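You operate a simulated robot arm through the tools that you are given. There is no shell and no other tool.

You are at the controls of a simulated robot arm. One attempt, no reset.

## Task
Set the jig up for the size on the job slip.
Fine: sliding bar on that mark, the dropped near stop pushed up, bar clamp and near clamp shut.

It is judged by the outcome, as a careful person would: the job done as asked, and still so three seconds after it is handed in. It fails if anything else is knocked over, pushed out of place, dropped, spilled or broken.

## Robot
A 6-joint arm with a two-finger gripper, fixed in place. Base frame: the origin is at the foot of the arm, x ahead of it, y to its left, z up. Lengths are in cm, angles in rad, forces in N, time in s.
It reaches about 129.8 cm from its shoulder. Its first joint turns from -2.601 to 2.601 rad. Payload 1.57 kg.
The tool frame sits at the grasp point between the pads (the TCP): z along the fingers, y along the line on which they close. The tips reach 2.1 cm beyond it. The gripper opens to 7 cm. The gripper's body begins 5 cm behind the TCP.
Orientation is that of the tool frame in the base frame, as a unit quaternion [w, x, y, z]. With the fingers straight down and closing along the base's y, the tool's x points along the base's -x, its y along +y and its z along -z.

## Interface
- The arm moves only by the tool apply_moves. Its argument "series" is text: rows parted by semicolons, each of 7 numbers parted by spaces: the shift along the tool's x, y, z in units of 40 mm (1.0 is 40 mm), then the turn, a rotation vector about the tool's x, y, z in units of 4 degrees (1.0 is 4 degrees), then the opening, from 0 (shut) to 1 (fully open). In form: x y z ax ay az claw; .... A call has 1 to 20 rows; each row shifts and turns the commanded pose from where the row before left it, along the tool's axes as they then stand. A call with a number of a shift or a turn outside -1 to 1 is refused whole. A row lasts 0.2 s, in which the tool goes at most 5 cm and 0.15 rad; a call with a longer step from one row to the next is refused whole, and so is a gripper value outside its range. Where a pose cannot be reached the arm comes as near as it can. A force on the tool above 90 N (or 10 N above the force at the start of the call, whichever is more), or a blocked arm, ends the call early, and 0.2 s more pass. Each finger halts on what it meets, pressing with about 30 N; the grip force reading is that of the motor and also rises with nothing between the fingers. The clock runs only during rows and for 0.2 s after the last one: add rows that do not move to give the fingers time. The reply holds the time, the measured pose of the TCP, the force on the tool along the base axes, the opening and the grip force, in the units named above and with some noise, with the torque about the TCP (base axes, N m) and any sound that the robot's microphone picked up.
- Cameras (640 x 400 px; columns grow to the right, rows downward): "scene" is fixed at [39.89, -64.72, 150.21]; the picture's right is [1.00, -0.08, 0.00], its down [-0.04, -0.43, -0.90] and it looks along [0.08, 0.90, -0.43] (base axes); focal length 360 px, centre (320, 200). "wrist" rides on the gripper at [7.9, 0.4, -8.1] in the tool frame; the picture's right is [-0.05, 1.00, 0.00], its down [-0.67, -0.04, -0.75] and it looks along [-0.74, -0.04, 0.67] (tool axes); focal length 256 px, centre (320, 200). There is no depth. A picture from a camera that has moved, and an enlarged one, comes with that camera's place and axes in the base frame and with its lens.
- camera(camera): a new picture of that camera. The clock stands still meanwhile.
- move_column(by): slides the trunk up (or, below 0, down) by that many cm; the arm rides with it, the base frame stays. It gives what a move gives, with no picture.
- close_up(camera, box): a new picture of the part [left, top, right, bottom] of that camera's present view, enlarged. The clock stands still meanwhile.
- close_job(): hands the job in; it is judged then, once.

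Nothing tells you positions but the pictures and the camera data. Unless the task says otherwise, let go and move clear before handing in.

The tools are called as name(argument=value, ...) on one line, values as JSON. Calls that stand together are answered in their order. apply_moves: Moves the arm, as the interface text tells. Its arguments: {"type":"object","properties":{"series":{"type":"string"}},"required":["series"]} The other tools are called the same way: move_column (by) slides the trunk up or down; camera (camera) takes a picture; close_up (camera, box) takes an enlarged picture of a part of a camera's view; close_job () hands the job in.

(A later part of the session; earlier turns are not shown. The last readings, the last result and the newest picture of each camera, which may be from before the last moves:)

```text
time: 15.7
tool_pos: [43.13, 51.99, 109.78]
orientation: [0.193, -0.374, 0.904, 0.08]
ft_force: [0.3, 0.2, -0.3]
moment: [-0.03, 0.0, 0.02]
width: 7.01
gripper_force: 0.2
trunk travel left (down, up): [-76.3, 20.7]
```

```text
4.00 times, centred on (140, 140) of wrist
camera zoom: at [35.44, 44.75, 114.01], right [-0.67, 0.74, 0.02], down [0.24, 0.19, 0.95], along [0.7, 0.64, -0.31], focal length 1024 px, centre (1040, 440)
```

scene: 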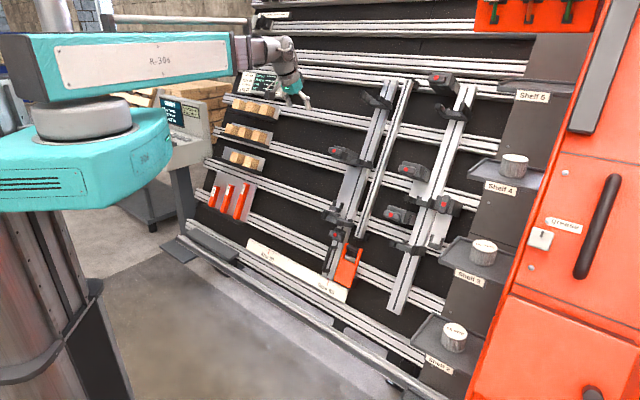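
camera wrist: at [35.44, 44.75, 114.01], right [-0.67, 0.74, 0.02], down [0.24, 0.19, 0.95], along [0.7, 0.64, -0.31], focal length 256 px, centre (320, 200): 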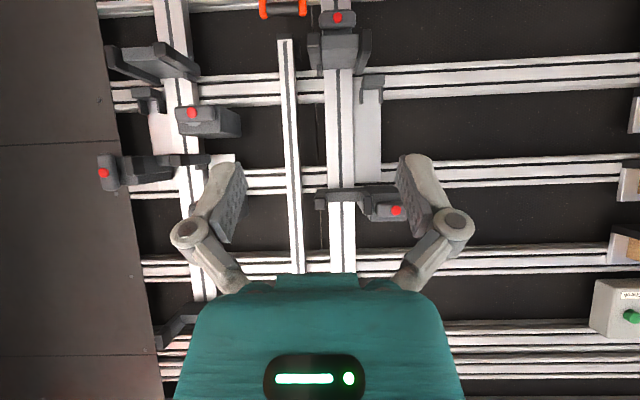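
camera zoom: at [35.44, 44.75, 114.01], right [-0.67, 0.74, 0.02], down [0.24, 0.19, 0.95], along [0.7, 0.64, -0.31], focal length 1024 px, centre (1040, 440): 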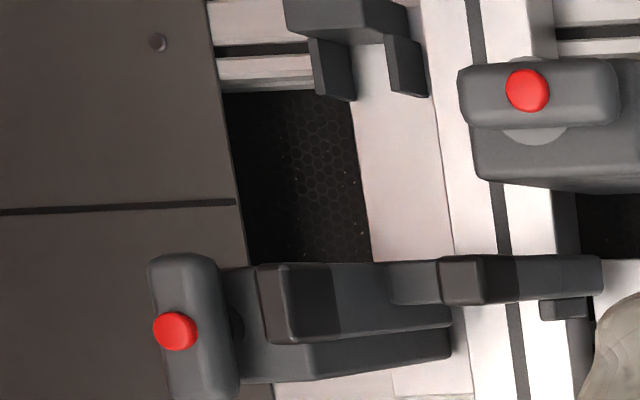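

Wall geometry is now clear: it runs at 45°, leaning back about 25°. The unit on the right bar's outer side (clamp handle vertical, around z 94) sits about 8 cm lower than the matching one on the sliding bar, so it may be the dropped stop. I'll go in closer to the right bar to check.

apply_moves(series="-0.222 -0.892 0.228 0 0 0 1; -0.222 -0.892 0.228 0 0 0 1; -0.222 -0.892 0.228 0 0 0 1; -0.222 -0.892 0.228 0 0 0 1; -0.222 -0.892 0.228 0 0 0 1; -0.222 -0.892 0.228 0 0 0 1; -0.222 -0.892 0.228 0 0 0 1; -0.222 -0.892 0.228 0 0 0 1; -0.222 -0.892 0.228 0 0 0 1; 0 0 0 0 0 0 1")

camera(camera="wrist")

close_up(camera="wrist", box=[210, 0, 430, 140])

close_up(camera="wrist", box=[210, 120, 430, 260])

camera(camera="scene")

```text
time: 17.9
tool_pos: [73.48, 36.81, 109.68]
orientation: [0.193, -0.374, 0.903, 0.08]
ft_force: [-0.6, -0.8, -0.5]
moment: [0.04, -0.03, -0.01]
width: 7.0
gripper_force: 0.0
out of reach, approached as far as the arm can: row 1, 2, 3, 4, 5, 6, 7, 8, 9
trunk travel left (down, up): [-76.3, 20.7]
```

```text
taken
camera wrist: at [65.8, 29.67, 114.0], right [-0.67, 0.74, 0.02], down [0.24, 0.19, 0.95], along [0.7, 0.65, -0.31], focal length 256 px, centre (320, 200)
```

wrist: 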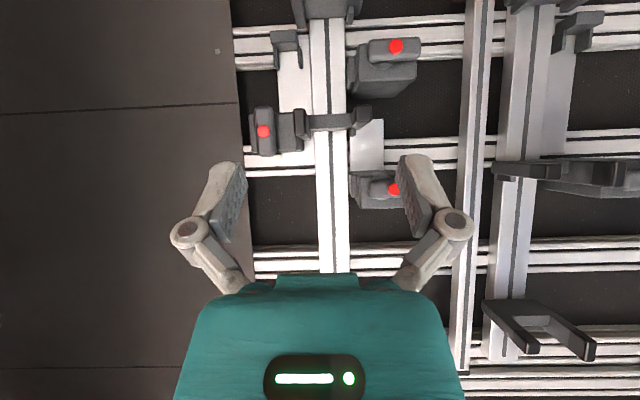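

```text
2.86 times, centred on (320, 70) of wrist
camera zoom: at [65.8, 29.67, 114.0], right [-0.67, 0.74, 0.02], down [0.24, 0.19, 0.95], along [0.7, 0.65, -0.31], focal length 731 px, centre (320, 571)
```

zoom: 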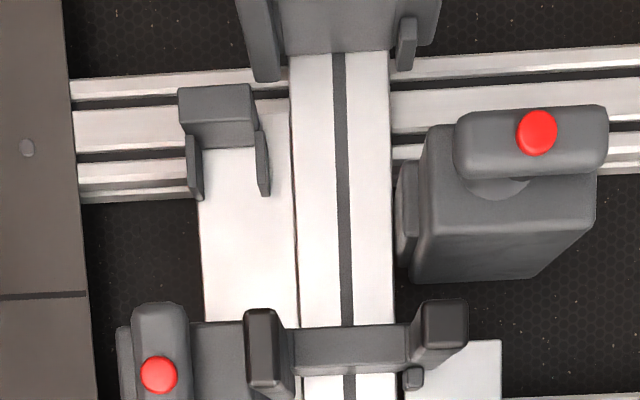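

```text
2.86 times, centred on (320, 190) of wrist
camera zoom: at [65.8, 29.67, 114.0], right [-0.67, 0.74, 0.02], down [0.24, 0.19, 0.95], along [0.7, 0.65, -0.31], focal length 731 px, centre (320, 229)
```

zoom: 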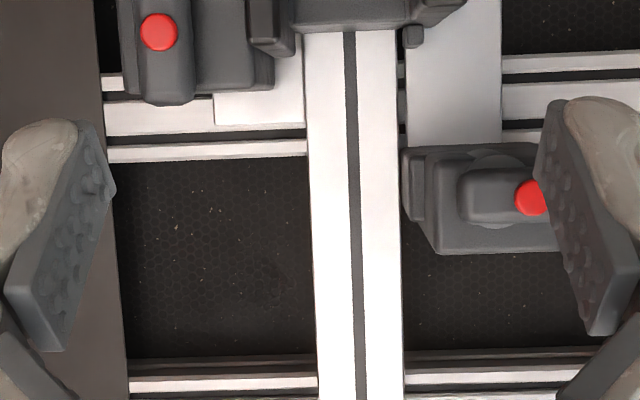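

```text
taken
```

scene: 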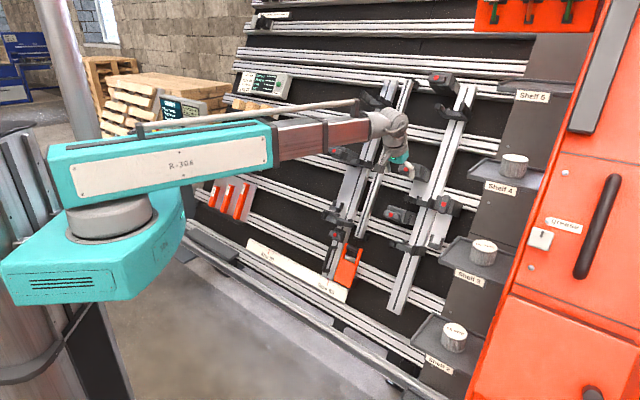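

The right outer clamp's handle stands vertical while all others lie across, so it looks open, and the fork unit it belongs to has dropped. Now I'll go back left and lower down to study the bar clamp, the handle and the orange piece.

apply_moves(series="0.275 0.894 -0.122 0 0 0 1; 0.275 0.894 -0.122 0 0 0 1; 0.275 0.894 -0.122 0 0 0 1; 0.275 0.894 -0.122 0 0 0 1; 0.275 0.894 -0.122 0 0 0 1; 0.275 0.894 -0.122 0 0 0 1; 0.275 0.894 -0.122 0 0 0 1; 0.275 0.894 -0.122 0 0 0 1; 0.275 0.894 -0.122 0 0 0 1; 0 0 0 0 0 0 1")

move_column(by=-27)

camera(camera="wrist")

camera(camera="scene")

close_up(camera="wrist", box=[210, 0, 430, 140])

close_up(camera="wrist", box=[210, 120, 430, 260])

```text
time: 20.1
tool_pos: [42.99, 51.86, 109.71]
orientation: [0.193, -0.375, 0.903, 0.079]
ft_force: [-0.4, 0.1, -0.5]
moment: [-0.01, 0.01, -0.01]
width: 6.99
gripper_force: 0.0
out of reach, approached as far as the arm can: row 8
trunk travel left (down, up): [-76.3, 20.7]
```

```text
time: 22.8
tool_pos: [43.04, 51.76, 82.71]
orientation: [0.192, -0.375, 0.903, 0.081]
ft_force: [-0.2, -0.3, 0.1]
moment: [0.01, -0.03, -0.02]
width: 7.01
gripper_force: 0.1
trunk travel left (down, up): [-49.3, 47.7]
```

```text
taken
camera wrist: at [35.34, 44.69, 87.0], right [-0.67, 0.74, 0.02], down [0.24, 0.19, 0.95], along [0.7, 0.64, -0.31], focal length 256 px, centre (320, 200)
```

wrist: 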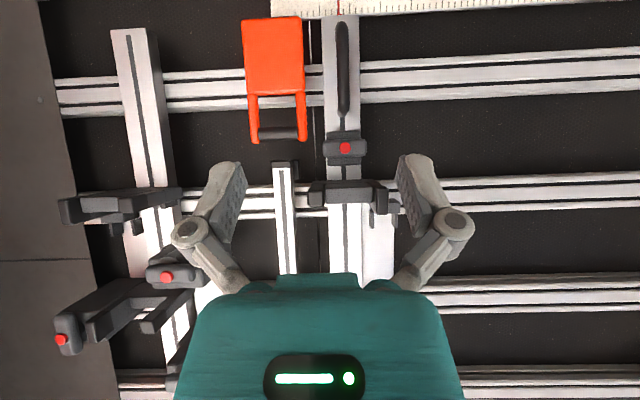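

```text
taken
```

scene: 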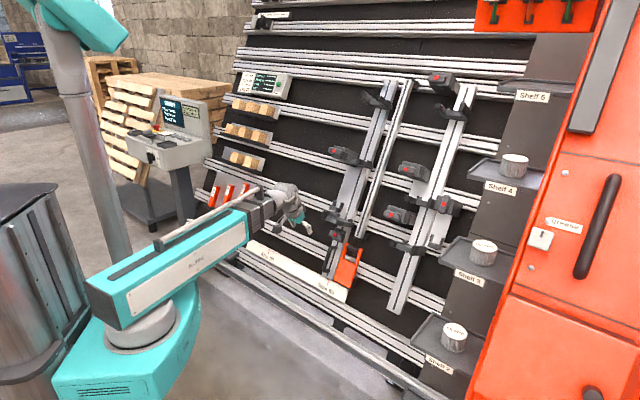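

```text
2.86 times, centred on (320, 70) of wrist
camera zoom: at [35.34, 44.69, 87.0], right [-0.67, 0.74, 0.02], down [0.24, 0.19, 0.95], along [0.7, 0.64, -0.31], focal length 731 px, centre (320, 571)
```

zoom: 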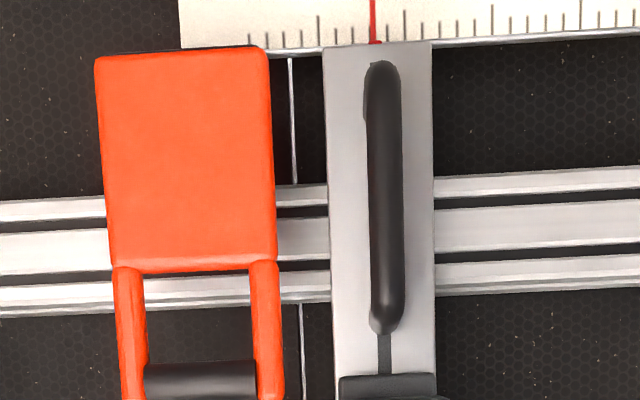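

```text
2.86 times, centred on (320, 190) of wrist
camera zoom: at [35.34, 44.69, 87.0], right [-0.67, 0.74, 0.02], down [0.24, 0.19, 0.95], along [0.7, 0.64, -0.31], focal length 731 px, centre (320, 229)
```

zoom: 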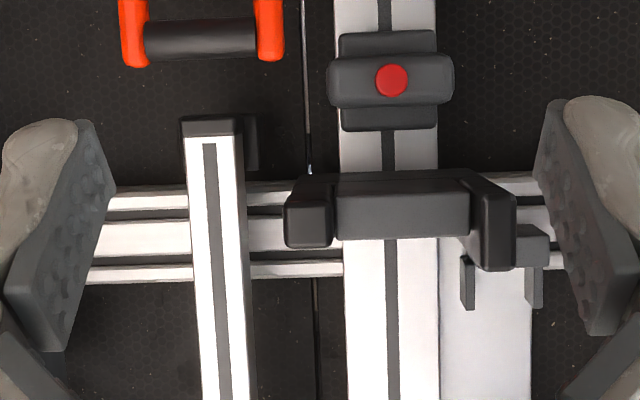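

The bar clamp's handle lies across the sliding bar just above the pull handle, and the pointer sits on Size 60. The fork spacing suggests the right middle stop should rise about 8 cm to match the left one; I'll compare both units closely from the scene camera.

close_up(camera="scene", box=[315, 135, 379, 175])

close_up(camera="scene", box=[400, 150, 464, 190])

close_up(camera="scene", box=[400, 185, 464, 225])

close_up(camera="scene", box=[300, 190, 380, 240])

close_up(camera="scene", box=[375, 205, 455, 255])

close_up(camera="scene", box=[420, 60, 484, 125])

close_up(camera="scene", box=[310, 225, 374, 300])

```text
10.00 times, centred on (347, 155) of scene
camera zoom: at [39.89, -64.72, 150.21], right [1.0, -0.08, 0.0], down [-0.04, -0.43, -0.9], along [0.08, 0.9, -0.43], focal length 3597 px, centre (50, 650)
```

zoom: 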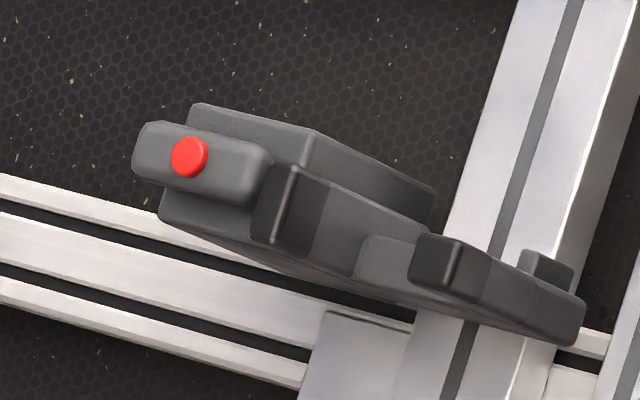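

```text
10.00 times, centred on (432, 170) of scene
camera zoom: at [39.89, -64.72, 150.21], right [1.0, -0.08, 0.0], down [-0.04, -0.43, -0.9], along [0.08, 0.9, -0.43], focal length 3597 px, centre (-800, 500)
```

zoom: 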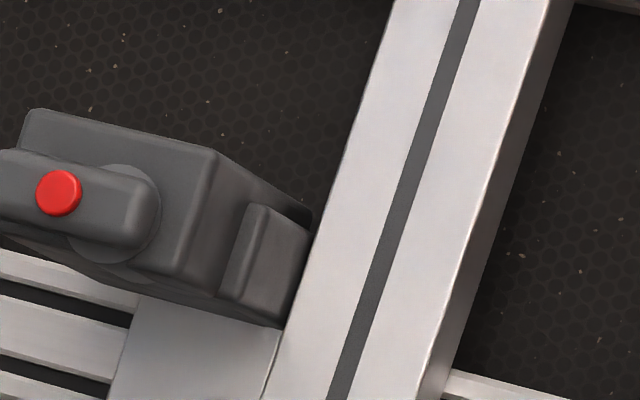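

```text
10.00 times, centred on (432, 205) of scene
camera zoom: at [39.89, -64.72, 150.21], right [1.0, -0.08, 0.0], down [-0.04, -0.43, -0.9], along [0.08, 0.9, -0.43], focal length 3597 px, centre (-800, 150)
```

zoom: 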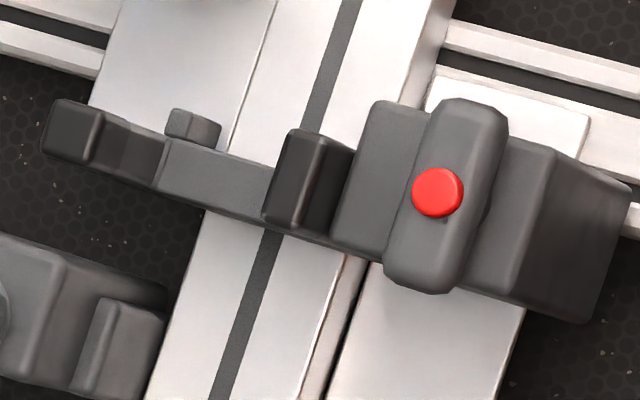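

```text
8.00 times, centred on (340, 215) of scene
camera zoom: at [39.89, -64.72, 150.21], right [1.0, -0.08, 0.0], down [-0.04, -0.43, -0.9], along [0.08, 0.9, -0.43], focal length 2877 px, centre (160, 80)
```

zoom: 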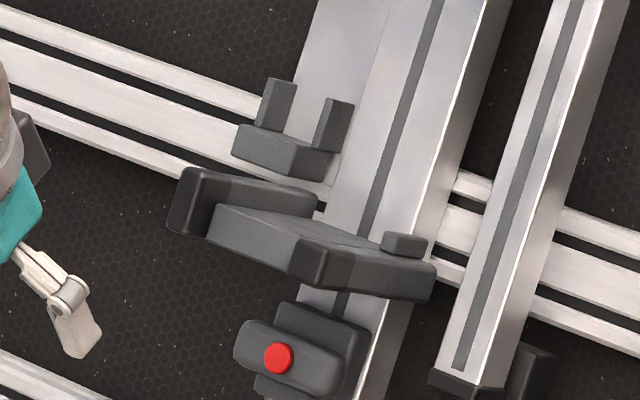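

```text
8.00 times, centred on (415, 230) of scene
camera zoom: at [39.89, -64.72, 150.21], right [1.0, -0.08, 0.0], down [-0.04, -0.43, -0.9], along [0.08, 0.9, -0.43], focal length 2877 px, centre (-440, -40)
```

zoom: 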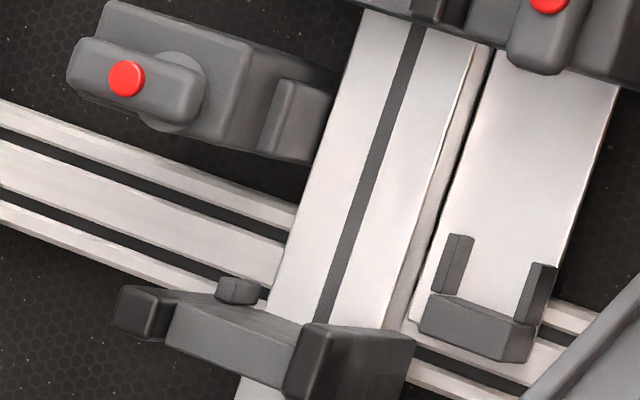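

```text
6.15 times, centred on (452, 92) of scene
camera zoom: at [39.89, -64.72, 150.21], right [1.0, -0.08, 0.0], down [-0.04, -0.43, -0.9], along [0.08, 0.9, -0.43], focal length 2213 px, centre (-492, 862)
```

zoom: 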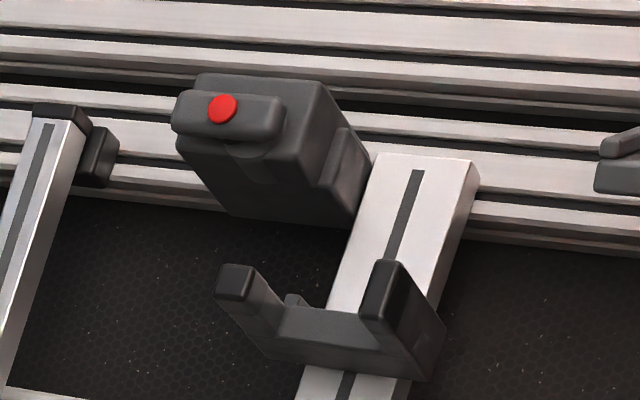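

```text
5.33 times, centred on (342, 262) of scene
camera zoom: at [39.89, -64.72, 150.21], right [1.0, -0.08, 0.0], down [-0.04, -0.43, -0.9], along [0.08, 0.9, -0.43], focal length 1918 px, centre (203, -133)
```

zoom: 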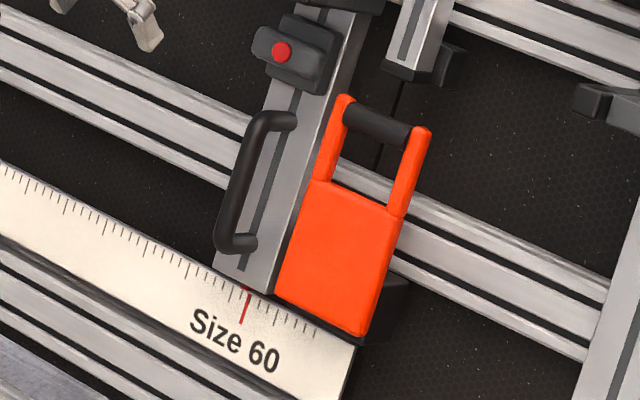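

The picture is consistent: the right middle fork (the near stop) slid down with its clamp handle vertical (open), while the other clamps' handles lie across (shut). The bar clamp's handle also lies across, so it is probably shut and will need opening first. I'll turn the tool square to the wall and go down toward the sliding bar.

apply_moves(series="0 0 0 0 -1 0 1; 0 0 0 0 -1 0 1; 0 0 0 0 -1 0 1; 0 0 0 0 -1 0 1; 0 0 0 0 -1 0 1; 0 0 0 0 -1 0 1; 0 0 0 0 -1 0 1; 0 0 0 0 -1 0 1; 0 0 0 0 -1 0 1; 0 0 0 0 -1 0 1; 0 0 0 0 0 0 1")

camera(camera="wrist")

camera(camera="scene")

```text
time: 25.2
tool_pos: [43.68, 52.78, 91.58]
orientation: [0.489, -0.325, 0.784, 0.204]
ft_force: [0.2, -0.1, 0.5]
moment: [-0.01, -0.02, 0.0]
width: 6.99
gripper_force: 0.0
out of reach, approached as far as the arm can: row 1, 2, 3, 4, 5, 6, 7, 8, 9, 10
trunk travel left (down, up): [-49.3, 47.7]
```

```text
taken
camera wrist: at [35.72, 45.36, 88.09], right [-0.69, 0.72, 0.05], down [-0.24, -0.29, 0.93], along [0.68, 0.63, 0.38], focal length 256 px, centre (320, 200)
```

wrist: 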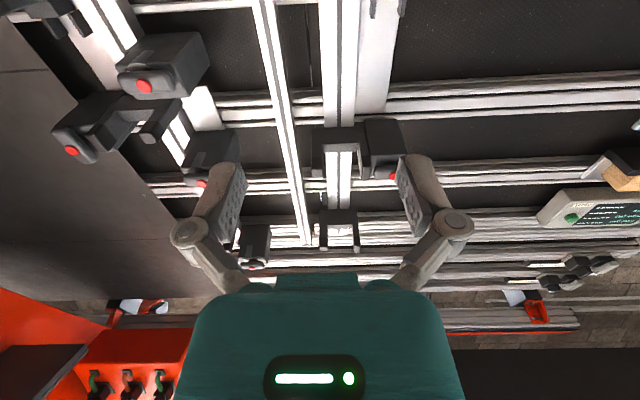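

```text
taken
```

scene: 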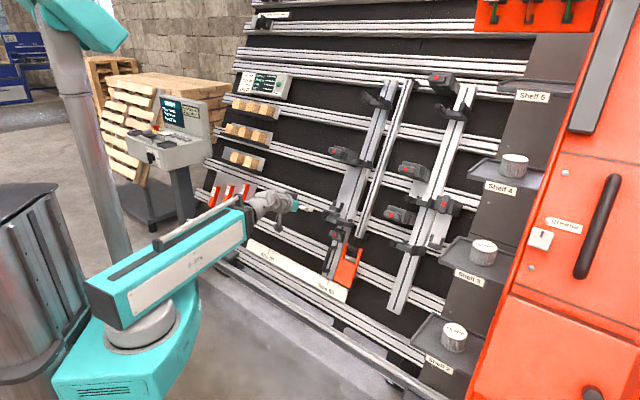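

The tool is now square to the wall. I'll lower the trunk so the gripper comes level with the sliding bar's pull handle.

move_column(by=-31)

camera(camera="wrist")

camera(camera="scene")

```text
time: 28.3
tool_pos: [43.53, 52.63, 60.56]
orientation: [0.488, -0.325, 0.784, 0.203]
ft_force: [0.3, -0.1, 0.3]
moment: [-0.01, 0.04, 0.0]
width: 7.03
gripper_force: 0.2
trunk travel left (down, up): [-18.3, 78.7]
```

```text
taken
camera wrist: at [35.72, 45.34, 57.08], right [-0.69, 0.72, 0.05], down [-0.24, -0.29, 0.93], along [0.68, 0.63, 0.38], focal length 256 px, centre (320, 200)
```

wrist: 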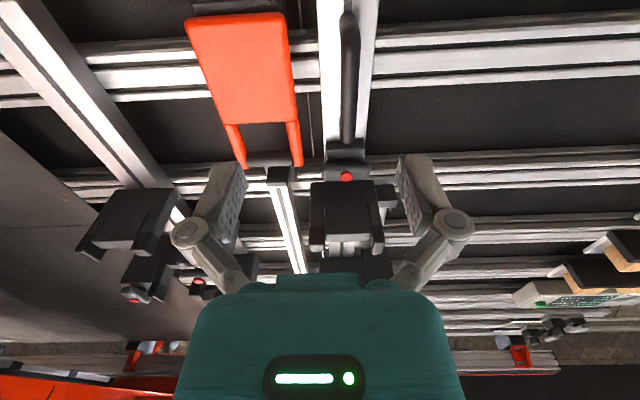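

```text
taken
```

scene: 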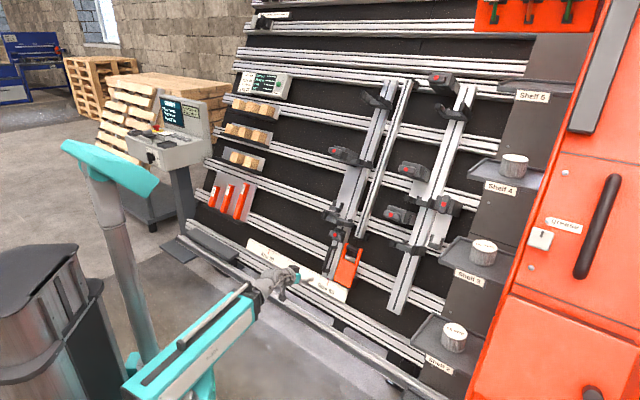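

I see the pull handle, the bar clamp knob above it and the fork above that, all in line. I put the handle centre near (54.5, 67.6, 57.2) and the bar-clamp dot near (58.0, 71.3, 67.5). Next I'll line up in front of the handle, still about 8 cm off.

apply_moves(series="-0.367 0.233 0.867 0 0 0 1; -0.367 0.233 0.867 0 0 0 1; -0.367 0.233 0.867 0 0 0 1; 0 0 0 0 0 0 1")

camera(camera="wrist")

close_up(camera="scene", box=[250, 210, 378, 290])

```text
time: 29.3
tool_pos: [49.56, 62.58, 60.59]
orientation: [0.489, -0.325, 0.784, 0.202]
ft_force: [-0.6, 0.2, 0.6]
moment: [0.06, 0.01, -0.01]
width: 7.0
gripper_force: 0.1
out of reach, approached as far as the arm can: row 2
trunk travel left (down, up): [-18.3, 78.7]
```

```text
taken
camera wrist: at [41.71, 55.32, 57.07], right [-0.69, 0.72, 0.05], down [-0.24, -0.29, 0.93], along [0.68, 0.63, 0.37], focal length 256 px, centre (320, 200)
```

wrist: 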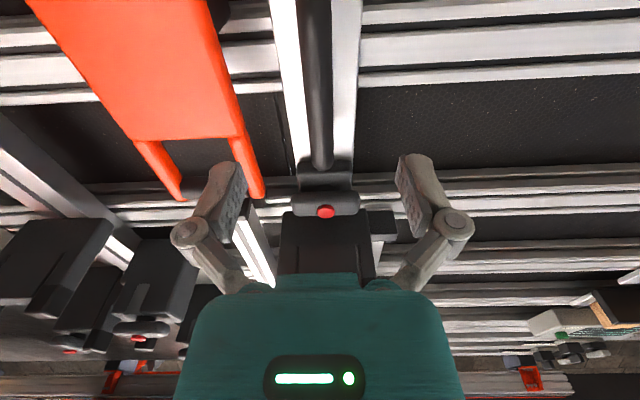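

```text
5.00 times, centred on (314, 250) of scene
camera zoom: at [39.89, -64.72, 150.21], right [1.0, -0.08, 0.0], down [-0.04, -0.43, -0.9], along [0.08, 0.9, -0.43], focal length 1798 px, centre (350, -50)
```

zoom: 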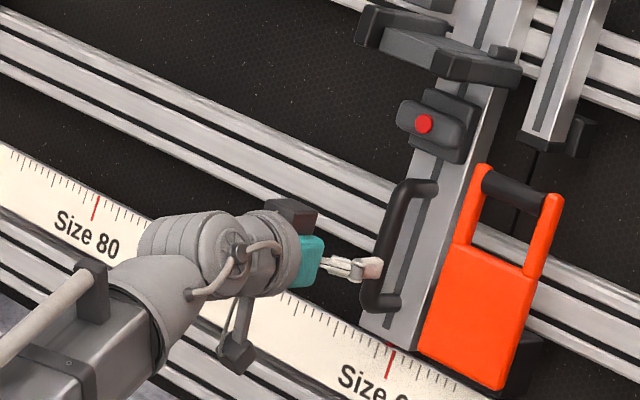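

The gripper is centred on the pull handle about 8 cm off. I'll narrow the fingers and move in around the handle.

apply_moves(series="0 0 0 0 0 0 0.6; 0 0 0 0 0 0 0.6; 0 0 0 0 0 0 0.6; 0 0 0.8 0 0 0 0.6; 0 0 0.6 0 0 0 0.6; 0 0 0 0 0 0 0.6")

camera(camera="wrist")

close_up(camera="scene", box=[290, 220, 370, 290])

```text
time: 30.7
tool_pos: [52.98, 66.25, 60.52]
orientation: [0.489, -0.325, 0.784, 0.203]
ft_force: [-0.6, -0.2, -0.2]
moment: [0.02, 0.03, -0.04]
width: 4.21
gripper_force: 0.0
out of reach, approached as far as the arm can: row 4, 5
trunk travel left (down, up): [-18.3, 78.7]
```

```text
taken
camera wrist: at [45.23, 58.82, 57.07], right [-0.69, 0.72, 0.05], down [-0.24, -0.29, 0.93], along [0.68, 0.63, 0.37], focal length 256 px, centre (320, 200)
```

wrist: 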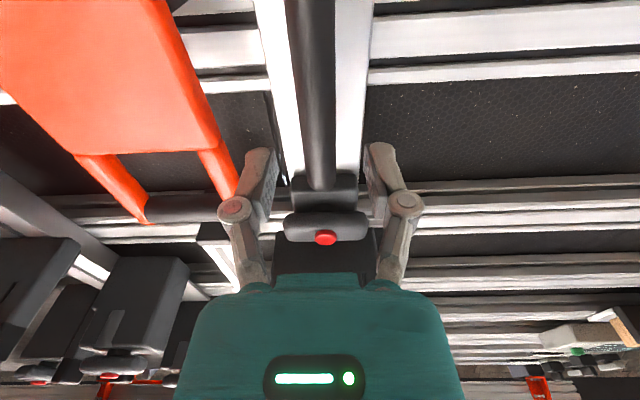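

```text
5.71 times, centred on (330, 255) of scene
camera zoom: at [39.89, -64.72, 150.21], right [1.0, -0.08, 0.0], down [-0.04, -0.43, -0.9], along [0.08, 0.9, -0.43], focal length 2055 px, centre (263, -114)
```

zoom: 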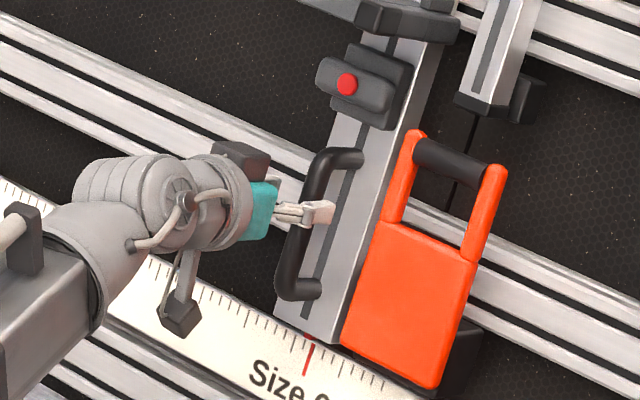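

The arm's own lower limit keeps clipping the height, so I'll lower the trunk 5 cm; that also brings the open fingers down alongside the handle.

move_column(by=-5)

apply_moves(series="-0.3 0 0.15 0 0 0 0.6; 0 0 0.15 0 0 0 0.6; 0 0 0 0 0 0 0.6")

camera(camera="wrist")

close_up(camera="scene", box=[290, 220, 370, 290])

```text
time: 31.6
tool_pos: [53.06, 65.96, 55.47]
orientation: [0.489, -0.324, 0.784, 0.202]
ft_force: [-0.3, -0.4, -0.4]
moment: [0.01, 0.01, -0.01]
width: 4.2
gripper_force: 0.1
trunk travel left (down, up): [-13.3, 83.7]
```

```text
time: 32.4
tool_pos: [54.18, 67.29, 55.49]
orientation: [0.488, -0.325, 0.784, 0.203]
ft_force: [-0.7, 0.1, 0.5]
moment: [0.0, -0.01, 0.0]
width: 4.22
gripper_force: 0.0
out of reach, approached as far as the arm can: row 1
trunk travel left (down, up): [-13.3, 83.7]
```

```text
taken
camera wrist: at [46.36, 59.96, 52.06], right [-0.69, 0.72, 0.05], down [-0.24, -0.29, 0.93], along [0.68, 0.63, 0.37], focal length 256 px, centre (320, 200)
```

wrist: 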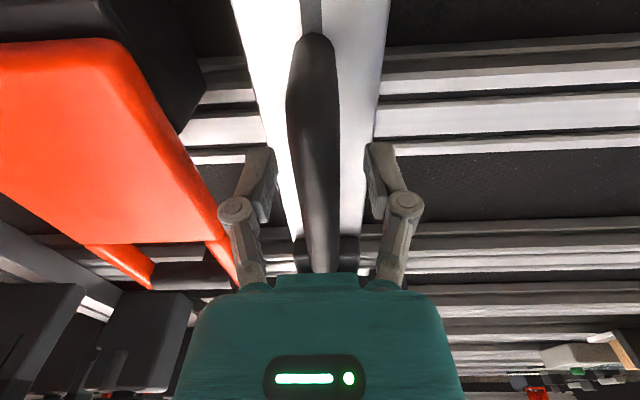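

```text
5.71 times, centred on (330, 255) of scene
camera zoom: at [39.89, -64.72, 150.21], right [1.0, -0.08, 0.0], down [-0.04, -0.43, -0.9], along [0.08, 0.9, -0.43], focal length 2055 px, centre (263, -114)
```

zoom: 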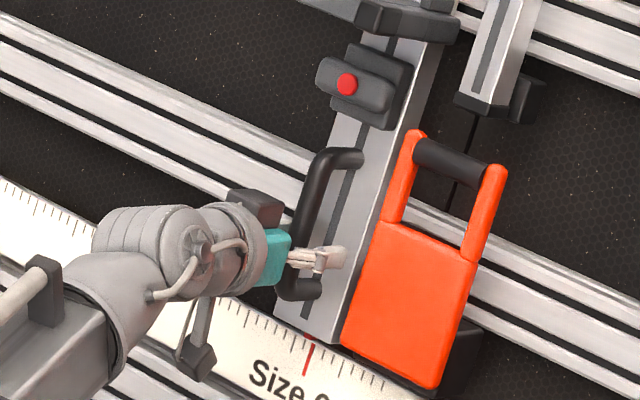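

The fingers straddle the handle. I'll close on it and try a tiny leftward tug to feel whether the bar is free or clamped.

apply_moves(series="0 0 0 0 0 0 0; 0 0 0 0 0 0 0; 0 0 0 0 0 0 0; 0 0 0 0 0 0 0")

apply_moves(series="0 0.1 0 0 0 0 0; 0 0.1 0 0 0 0 0; 0 0 0 0 0 0 0")

camera(camera="wrist")

close_up(camera="scene", box=[304, 260, 368, 300])

```text
time: 33.4
tool_pos: [54.26, 67.22, 55.6]
orientation: [0.489, -0.325, 0.784, 0.202]
ft_force: [2.9, -5.5, -0.1]
moment: [-0.01, 0.02, 0.0]
width: 1.68
gripper_force: 32.4
trunk travel left (down, up): [-13.3, 83.7]
```

```text
time: 34.2
tool_pos: [54.07, 67.44, 55.45]
orientation: [0.488, -0.323, 0.785, 0.2]
ft_force: [43.0, -47.0, 1.5]
moment: [-0.28, 0.4, 0.32]
width: 1.94
gripper_force: 31.8
trunk travel left (down, up): [-13.3, 83.7]
```

```text
taken
camera wrist: at [46.17, 60.12, 52.1], right [-0.68, 0.73, 0.05], down [-0.24, -0.29, 0.93], along [0.69, 0.62, 0.37], focal length 256 px, centre (320, 200)
```

wrist: 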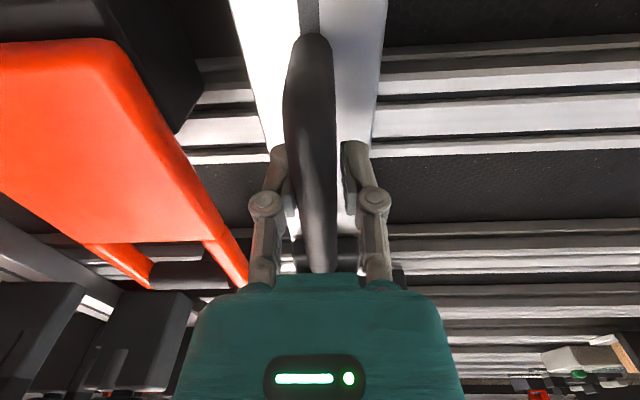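

```text
10.00 times, centred on (336, 280) of scene
camera zoom: at [39.89, -64.72, 150.21], right [1.0, -0.08, 0.0], down [-0.04, -0.43, -0.9], along [0.08, 0.9, -0.43], focal length 3597 px, centre (160, -600)
```

zoom: 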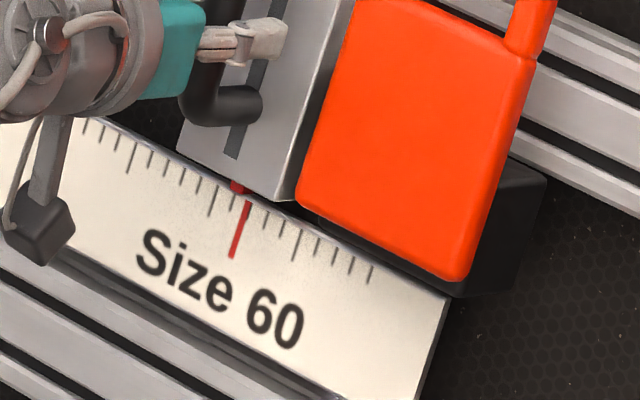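

About 64 N of tug and the bar did not budge, so the bar clamp is shut with its handle across the bar. I'll relax, let go, back off, and turn the tool a quarter turn to take hold of the clamp handle.

apply_moves(series="0 -0.1 0 0 0 0 0; 0 -0.08 0 0 0 0 0; 0 0 0 0 0 0 0.6; 0 0 0 0 0 0 0.6; 0 0 0 0 0 0 0.6; 0 0 0 0 0 0 0.6")

apply_moves(series="0 0 -0.8 0 0 0 0.6; 0 0 -0.8 0 0 0 0.6; 0 0 -0.6 0 0 0 0.6; 0 0 0 0 0 0 0.6")

move_column(by=9)

camera(camera="wrist")

```text
time: 35.6
tool_pos: [54.08, 67.25, 55.54]
orientation: [0.488, -0.325, 0.784, 0.203]
ft_force: [0.1, -0.5, 0.3]
moment: [0.0, -0.01, -0.02]
width: 4.17
gripper_force: 0.2
trunk travel left (down, up): [-13.3, 83.7]
```

```text
time: 36.6
tool_pos: [48.47, 61.5, 55.61]
orientation: [0.489, -0.325, 0.784, 0.202]
ft_force: [-0.2, 0.4, 0.3]
moment: [-0.03, 0.02, 0.02]
width: 4.22
gripper_force: 0.0
out of reach, approached as far as the arm can: row 1, 2, 3
trunk travel left (down, up): [-13.3, 83.7]
```

```text
time: 37.9
tool_pos: [48.34, 61.7, 64.54]
orientation: [0.489, -0.325, 0.784, 0.203]
ft_force: [-0.2, -0.2, -0.1]
moment: [-0.01, 0.0, -0.02]
width: 4.22
gripper_force: 0.0
trunk travel left (down, up): [-22.3, 74.7]
```

```text
taken
camera wrist: at [40.6, 54.35, 61.08], right [-0.69, 0.72, 0.05], down [-0.24, -0.29, 0.93], along [0.68, 0.63, 0.38], focal length 256 px, centre (320, 200)
```

wrist: 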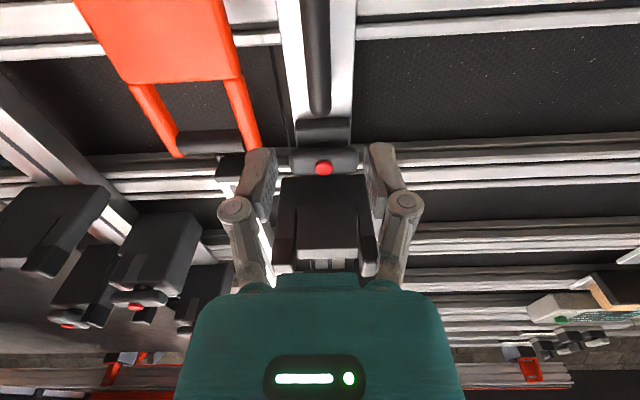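

I've learned the arm keeps a fixed height on the trunk, so vertical moves must come from the column. Now I'll rotate the tool 90° about its axis while still clear of the bar.

apply_moves(series="0 0 0 0 0 1 0.6; 0 0 0 0 0 1 0.6; 0 0 0 0 0 1 0.6; 0 0 0 0 0 1 0.6; 0 0 0 0 0 1 0.6; 0 0 0 0 0 1 0.6; 0 0 0 0 0 1 0.6; 0 0 0 0 0 1 0.6; 0 0 0 0 0 1 0.6; 0 0 0 0 0 1 0.6; 0 0 0 0 0 1 0.6; 0 0 0 0 0 1 0.6; 0 0 0 0 0 0 0.6")

apply_moves(series="0 0 0 0 0 1 0.6; 0 0 0 0 0 1 0.6; 0 0 0 0 0 1 0.6; 0 0 0 0 0 1 0.6; 0 0 0 0 0 1 0.6; 0 0 0 0 0 1 0.6; 0 0 0 0 0 1 0.6; 0 0 0 0 0 1 0.6; 0 0 0 0 0 1 0.6; 0 0 0 0 0 1 0.6; 0 0 0 0 0 0.5 0.6; 0 0 0 0 0 0 0.6")

camera(camera="wrist")

camera(camera="scene")

```text
time: 40.7
tool_pos: [48.6, 61.59, 64.57]
orientation: [0.365, 0.023, 0.848, 0.384]
ft_force: [-0.1, 0.1, 0.9]
moment: [0.02, 0.02, 0.01]
width: 4.17
gripper_force: 0.1
trunk travel left (down, up): [-22.3, 74.7]
```

```text
time: 43.3
tool_pos: [48.45, 61.59, 64.57]
orientation: [0.203, 0.325, 0.783, 0.49]
ft_force: [0.9, -0.5, -0.1]
moment: [-0.02, -0.01, 0.01]
width: 4.18
gripper_force: 0.0
trunk travel left (down, up): [-22.3, 74.7]
```

```text
taken
camera wrist: at [37.93, 62.19, 68.59], right [0.35, 0.27, 0.9], down [-0.01, -0.96, 0.3], along [0.94, -0.11, -0.33], focal length 256 px, centre (320, 200)
```

wrist: 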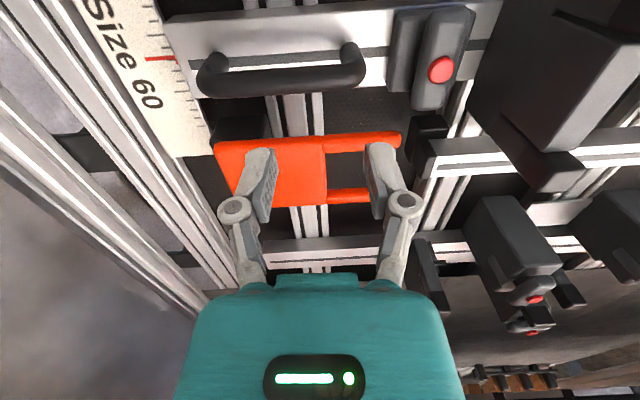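

```text
taken
```

scene: 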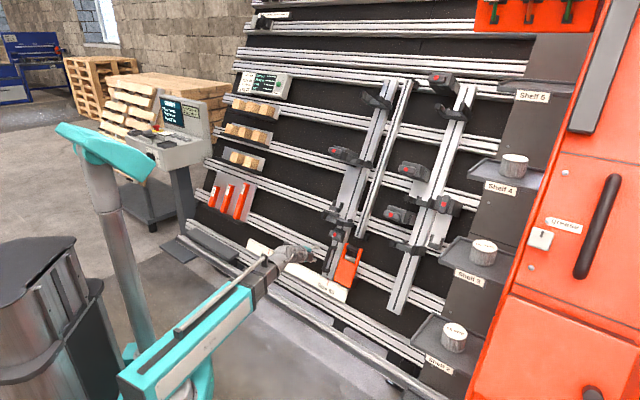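

The knob's dot projects to about (h −9.5, U 99.9) in wall coordinates, as expected. I'll raise the trunk 7 cm and move horizontally in to stand ~10 cm in front of it.

move_column(by=7.2)

apply_moves(series="0 0.25 0.515 0 0 0 0.6; 0 0.25 0.515 0 0 0 0.6; 0 0 0 0 0 0 0.6")

camera(camera="wrist")

close_up(camera="scene", box=[290, 200, 370, 270])

```text
time: 44.4
tool_pos: [48.46, 61.59, 71.79]
orientation: [0.202, 0.325, 0.784, 0.488]
ft_force: [-0.4, 0.2, -0.5]
moment: [0.0, -0.01, 0.0]
width: 4.21
gripper_force: 0.1
trunk travel left (down, up): [-29.5, 67.5]
```

```text
time: 45.2
tool_pos: [51.79, 64.99, 71.83]
orientation: [0.203, 0.324, 0.783, 0.49]
ft_force: [0.2, 0.5, 1.3]
moment: [0.0, 0.02, 0.03]
width: 4.22
gripper_force: 0.1
trunk travel left (down, up): [-29.5, 67.5]
```

```text
taken
camera wrist: at [41.14, 65.59, 75.79], right [0.35, 0.27, 0.9], down [-0.01, -0.96, 0.29], along [0.94, -0.11, -0.33], focal length 256 px, centre (320, 200)
```

wrist: 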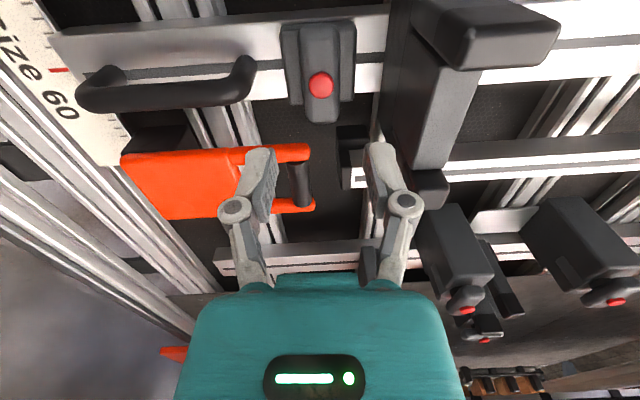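

```text
5.71 times, centred on (330, 235) of scene
camera zoom: at [39.89, -64.72, 150.21], right [1.0, -0.08, 0.0], down [-0.04, -0.43, -0.9], along [0.08, 0.9, -0.43], focal length 2055 px, centre (263, 0)
```

zoom: 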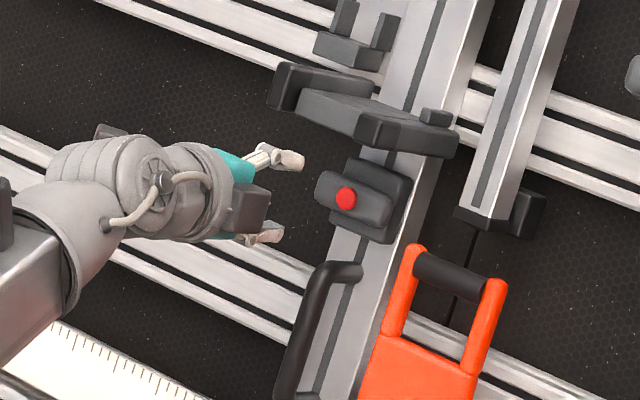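

The knob is centred (U ≈ 100) with about a centimetre of room to the fork above. I'll approach in short stair steps, column down then horizontally in.

move_column(by=-2.4)

apply_moves(series="0 0.18 0.375 0 0 0 0.66; 0 0.18 0.375 0 0 0 0.66; 0 0.18 0.375 0 0 0 0.66; 0 0 0 0 0 0 0.66")

camera(camera="wrist")

close_up(camera="scene", box=[290, 200, 370, 270])

```text
time: 45.9
tool_pos: [51.58, 64.94, 69.41]
orientation: [0.203, 0.324, 0.784, 0.49]
ft_force: [1.1, 0.4, 0.3]
moment: [0.0, 0.0, -0.01]
width: 4.21
gripper_force: 0.0
trunk travel left (down, up): [-27.1, 69.9]
```

```text
time: 46.9
tool_pos: [55.28, 68.46, 69.38]
orientation: [0.203, 0.324, 0.784, 0.49]
ft_force: [-0.4, 0.4, 0.6]
moment: [0.0, 0.0, 0.0]
width: 4.61
gripper_force: 0.2
trunk travel left (down, up): [-27.1, 69.9]
```

```text
taken
camera wrist: at [44.75, 69.06, 73.39], right [0.35, 0.27, 0.9], down [-0.01, -0.96, 0.29], along [0.94, -0.11, -0.33], focal length 256 px, centre (320, 200)
```

wrist: 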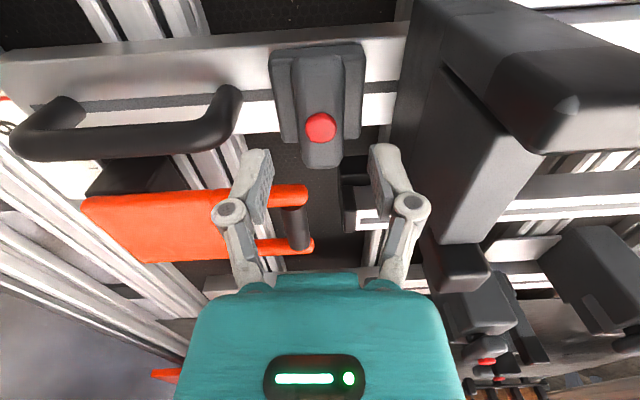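

```text
5.71 times, centred on (330, 235) of scene
camera zoom: at [39.89, -64.72, 150.21], right [1.0, -0.08, 0.0], down [-0.04, -0.43, -0.9], along [0.08, 0.9, -0.43], focal length 2055 px, centre (263, 0)
```

zoom: 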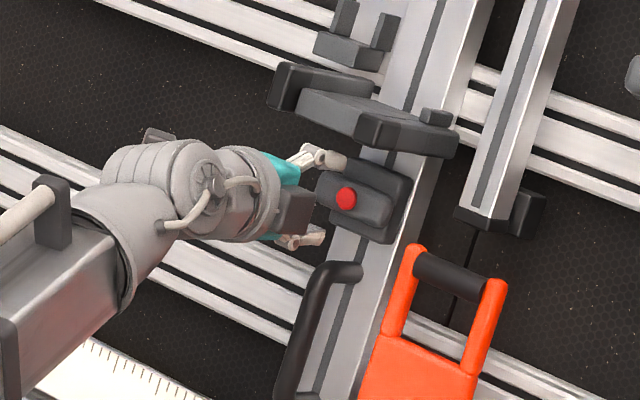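

Well aligned: dot at image centre, fork clear. Continuing in two more short steps.

move_column(by=-1.1)

apply_moves(series="0 0.11 0.225 0 0 0 0.66; 0 0.11 0.225 0 0 0 0.66; 0 0 0 0 0 0 0.66")

move_column(by=-0.8)

camera(camera="wrist")

close_up(camera="scene", box=[290, 200, 370, 270])

```text
time: 47.5
tool_pos: [55.23, 68.37, 68.35]
orientation: [0.203, 0.325, 0.783, 0.49]
ft_force: [-0.1, -0.3, -0.8]
moment: [-0.04, 0.0, -0.02]
width: 4.61
gripper_force: 0.0
trunk travel left (down, up): [-26.0, 71.0]
```

```text
time: 48.3
tool_pos: [56.69, 69.9, 68.29]
orientation: [0.203, 0.324, 0.784, 0.489]
ft_force: [0.1, 0.8, 0.5]
moment: [-0.02, -0.02, 0.01]
width: 4.6
gripper_force: 0.0
trunk travel left (down, up): [-26.0, 71.0]
```

```text
time: 48.8
tool_pos: [56.71, 69.89, 67.47]
orientation: [0.202, 0.324, 0.783, 0.49]
ft_force: [-0.9, 0.6, 0.4]
moment: [-0.03, 0.01, 0.01]
width: 4.63
gripper_force: 0.0
trunk travel left (down, up): [-25.2, 71.8]
```

```text
taken
camera wrist: at [46.18, 70.51, 71.48], right [0.35, 0.27, 0.9], down [-0.01, -0.96, 0.29], along [0.94, -0.11, -0.33], focal length 256 px, centre (320, 200)
```

wrist: 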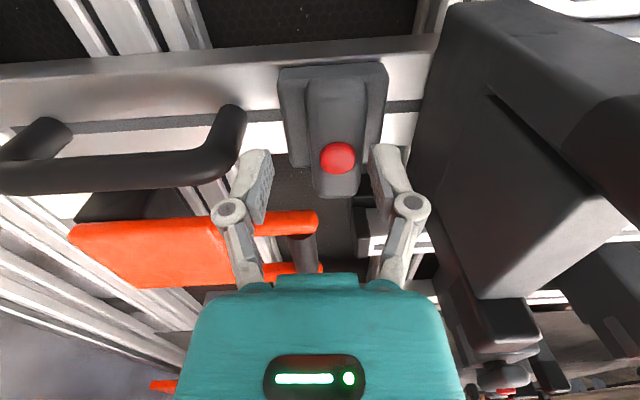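

```text
5.71 times, centred on (330, 235) of scene
camera zoom: at [39.89, -64.72, 150.21], right [1.0, -0.08, 0.0], down [-0.04, -0.43, -0.9], along [0.08, 0.9, -0.43], focal length 2055 px, centre (263, 0)
```

zoom: 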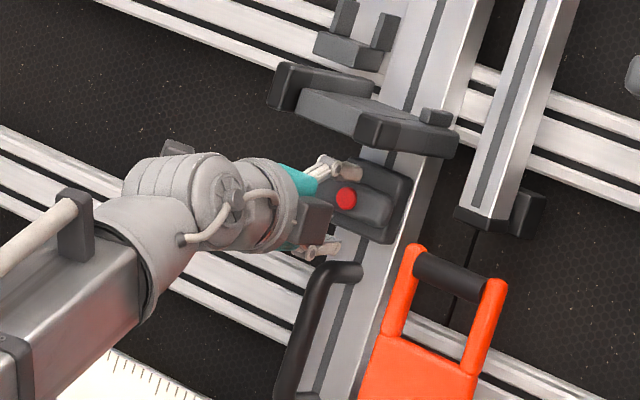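

The dot is just ahead of the pads. I'll go in 1.2 cm more and close on the clamp handle.

apply_moves(series="0 0.066 0.135 0 0 0 0.66; 0 0.066 0.135 0 0 0 0.66; 0 0 0 0 0 0 0.66")

apply_moves(series="0 0 0 0 0 0 0.4; 0 0 0 0 0 0 0.2; 0 0 0 0 0 0 0; 0 0 0 0 0 0 0; 0 0 0 0 0 0 0")

camera(camera="wrist")

close_up(camera="scene", box=[290, 200, 370, 270])

```text
time: 49.6
tool_pos: [57.56, 70.8, 67.45]
orientation: [0.203, 0.325, 0.783, 0.49]
ft_force: [-0.6, 0.5, -0.1]
moment: [-0.01, -0.03, 0.02]
width: 4.63
gripper_force: 0.1
trunk travel left (down, up): [-25.2, 71.8]
```

```text
time: 50.8
tool_pos: [57.7, 70.89, 67.79]
orientation: [0.203, 0.323, 0.782, 0.492]
ft_force: [21.2, 13.6, 31.5]
moment: [-0.22, -0.22, -0.7]
width: 2.79
gripper_force: 32.0
trunk travel left (down, up): [-25.2, 71.8]
```

```text
taken
camera wrist: at [47.13, 71.37, 71.69], right [0.34, 0.27, 0.9], down [-0.01, -0.96, 0.29], along [0.94, -0.11, -0.32], focal length 256 px, centre (320, 200)
```

wrist: 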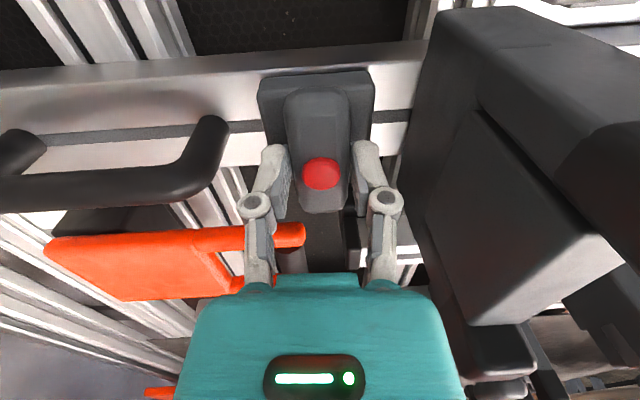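

```text
5.71 times, centred on (330, 235) of scene
camera zoom: at [39.89, -64.72, 150.21], right [1.0, -0.08, 0.0], down [-0.04, -0.43, -0.9], along [0.08, 0.9, -0.43], focal length 2055 px, centre (263, 0)
```

zoom: 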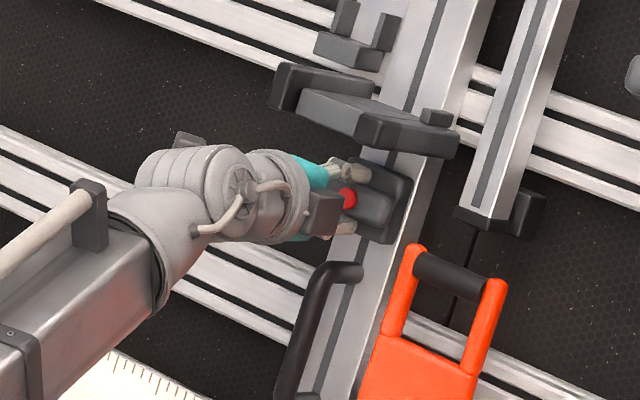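

The knob is gripped (2.8 cm wide) with a bit of upward pull, so I'll nudge the column up to centre, then try turning a few degrees one way.

move_column(by=0.4)

apply_moves(series="0 0 0 0 0 -1 0; 0 0 0 0 0 -1 0; 0 0 0 0 0 0 0")

camera(camera="wrist")

```text
time: 51.4
tool_pos: [57.77, 70.84, 67.73]
orientation: [0.202, 0.325, 0.784, 0.489]
ft_force: [19.5, 11.5, 4.0]
moment: [0.05, 0.31, 0.45]
width: 2.83
gripper_force: 32.1
trunk travel left (down, up): [-25.6, 71.4]
```

```text
time: 52.2
tool_pos: [57.7, 70.85, 67.73]
orientation: [0.236, 0.269, 0.805, 0.473]
ft_force: [15.4, 10.2, -0.8]
moment: [-0.17, 0.13, -0.27]
width: 2.8
gripper_force: 32.0
trunk travel left (down, up): [-25.6, 71.4]
```

```text
taken
camera wrist: at [46.79, 71.04, 70.78], right [0.25, 0.37, 0.89], down [0.01, -0.92, 0.38], along [0.97, -0.08, -0.24], focal length 256 px, centre (320, 200)
```

wrist: 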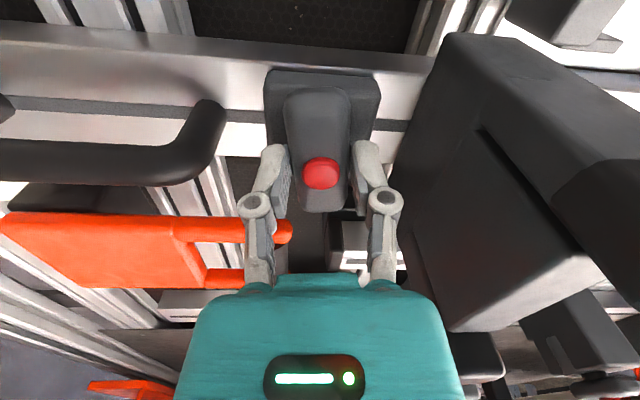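

Torque stays low and the knob appears to follow. I'll continue turning the same way in stages.

apply_moves(series="0 0 0 0 0 -1 0; 0 0 0 0 0 -1 0; 0 0 0 0 0 -1 0; 0 0 0 0 0 -1 0; 0 0 0 0 0 0 0")

camera(camera="wrist")

close_up(camera="scene", box=[290, 200, 370, 270])

```text
time: 53.4
tool_pos: [57.68, 70.78, 67.8]
orientation: [0.3, 0.154, 0.835, 0.436]
ft_force: [3.0, -0.7, -10.5]
moment: [-0.12, 0.47, 0.37]
width: 2.76
gripper_force: 32.1
trunk travel left (down, up): [-25.6, 71.4]
```

```text
taken
camera wrist: at [46.44, 70.02, 68.85], right [0.04, 0.54, 0.84], down [0.04, -0.84, 0.54], along [1.0, 0.01, -0.05], focal length 256 px, centre (320, 200)
```

wrist: 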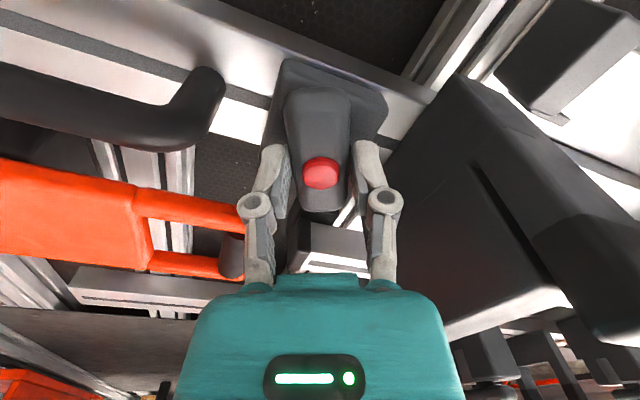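

```text
5.71 times, centred on (330, 235) of scene
camera zoom: at [39.89, -64.72, 150.21], right [1.0, -0.08, 0.0], down [-0.04, -0.43, -0.9], along [0.08, 0.9, -0.43], focal length 2055 px, centre (263, 0)
```

zoom: 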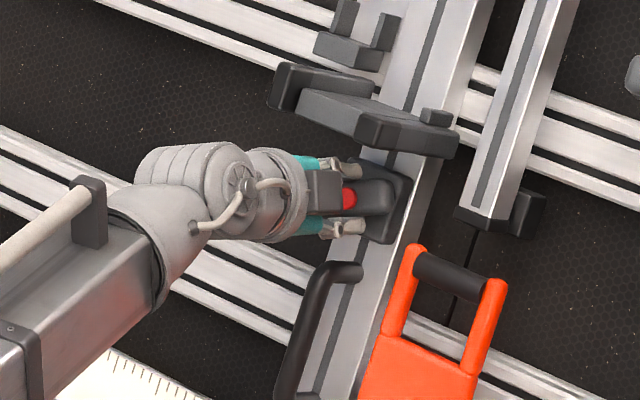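

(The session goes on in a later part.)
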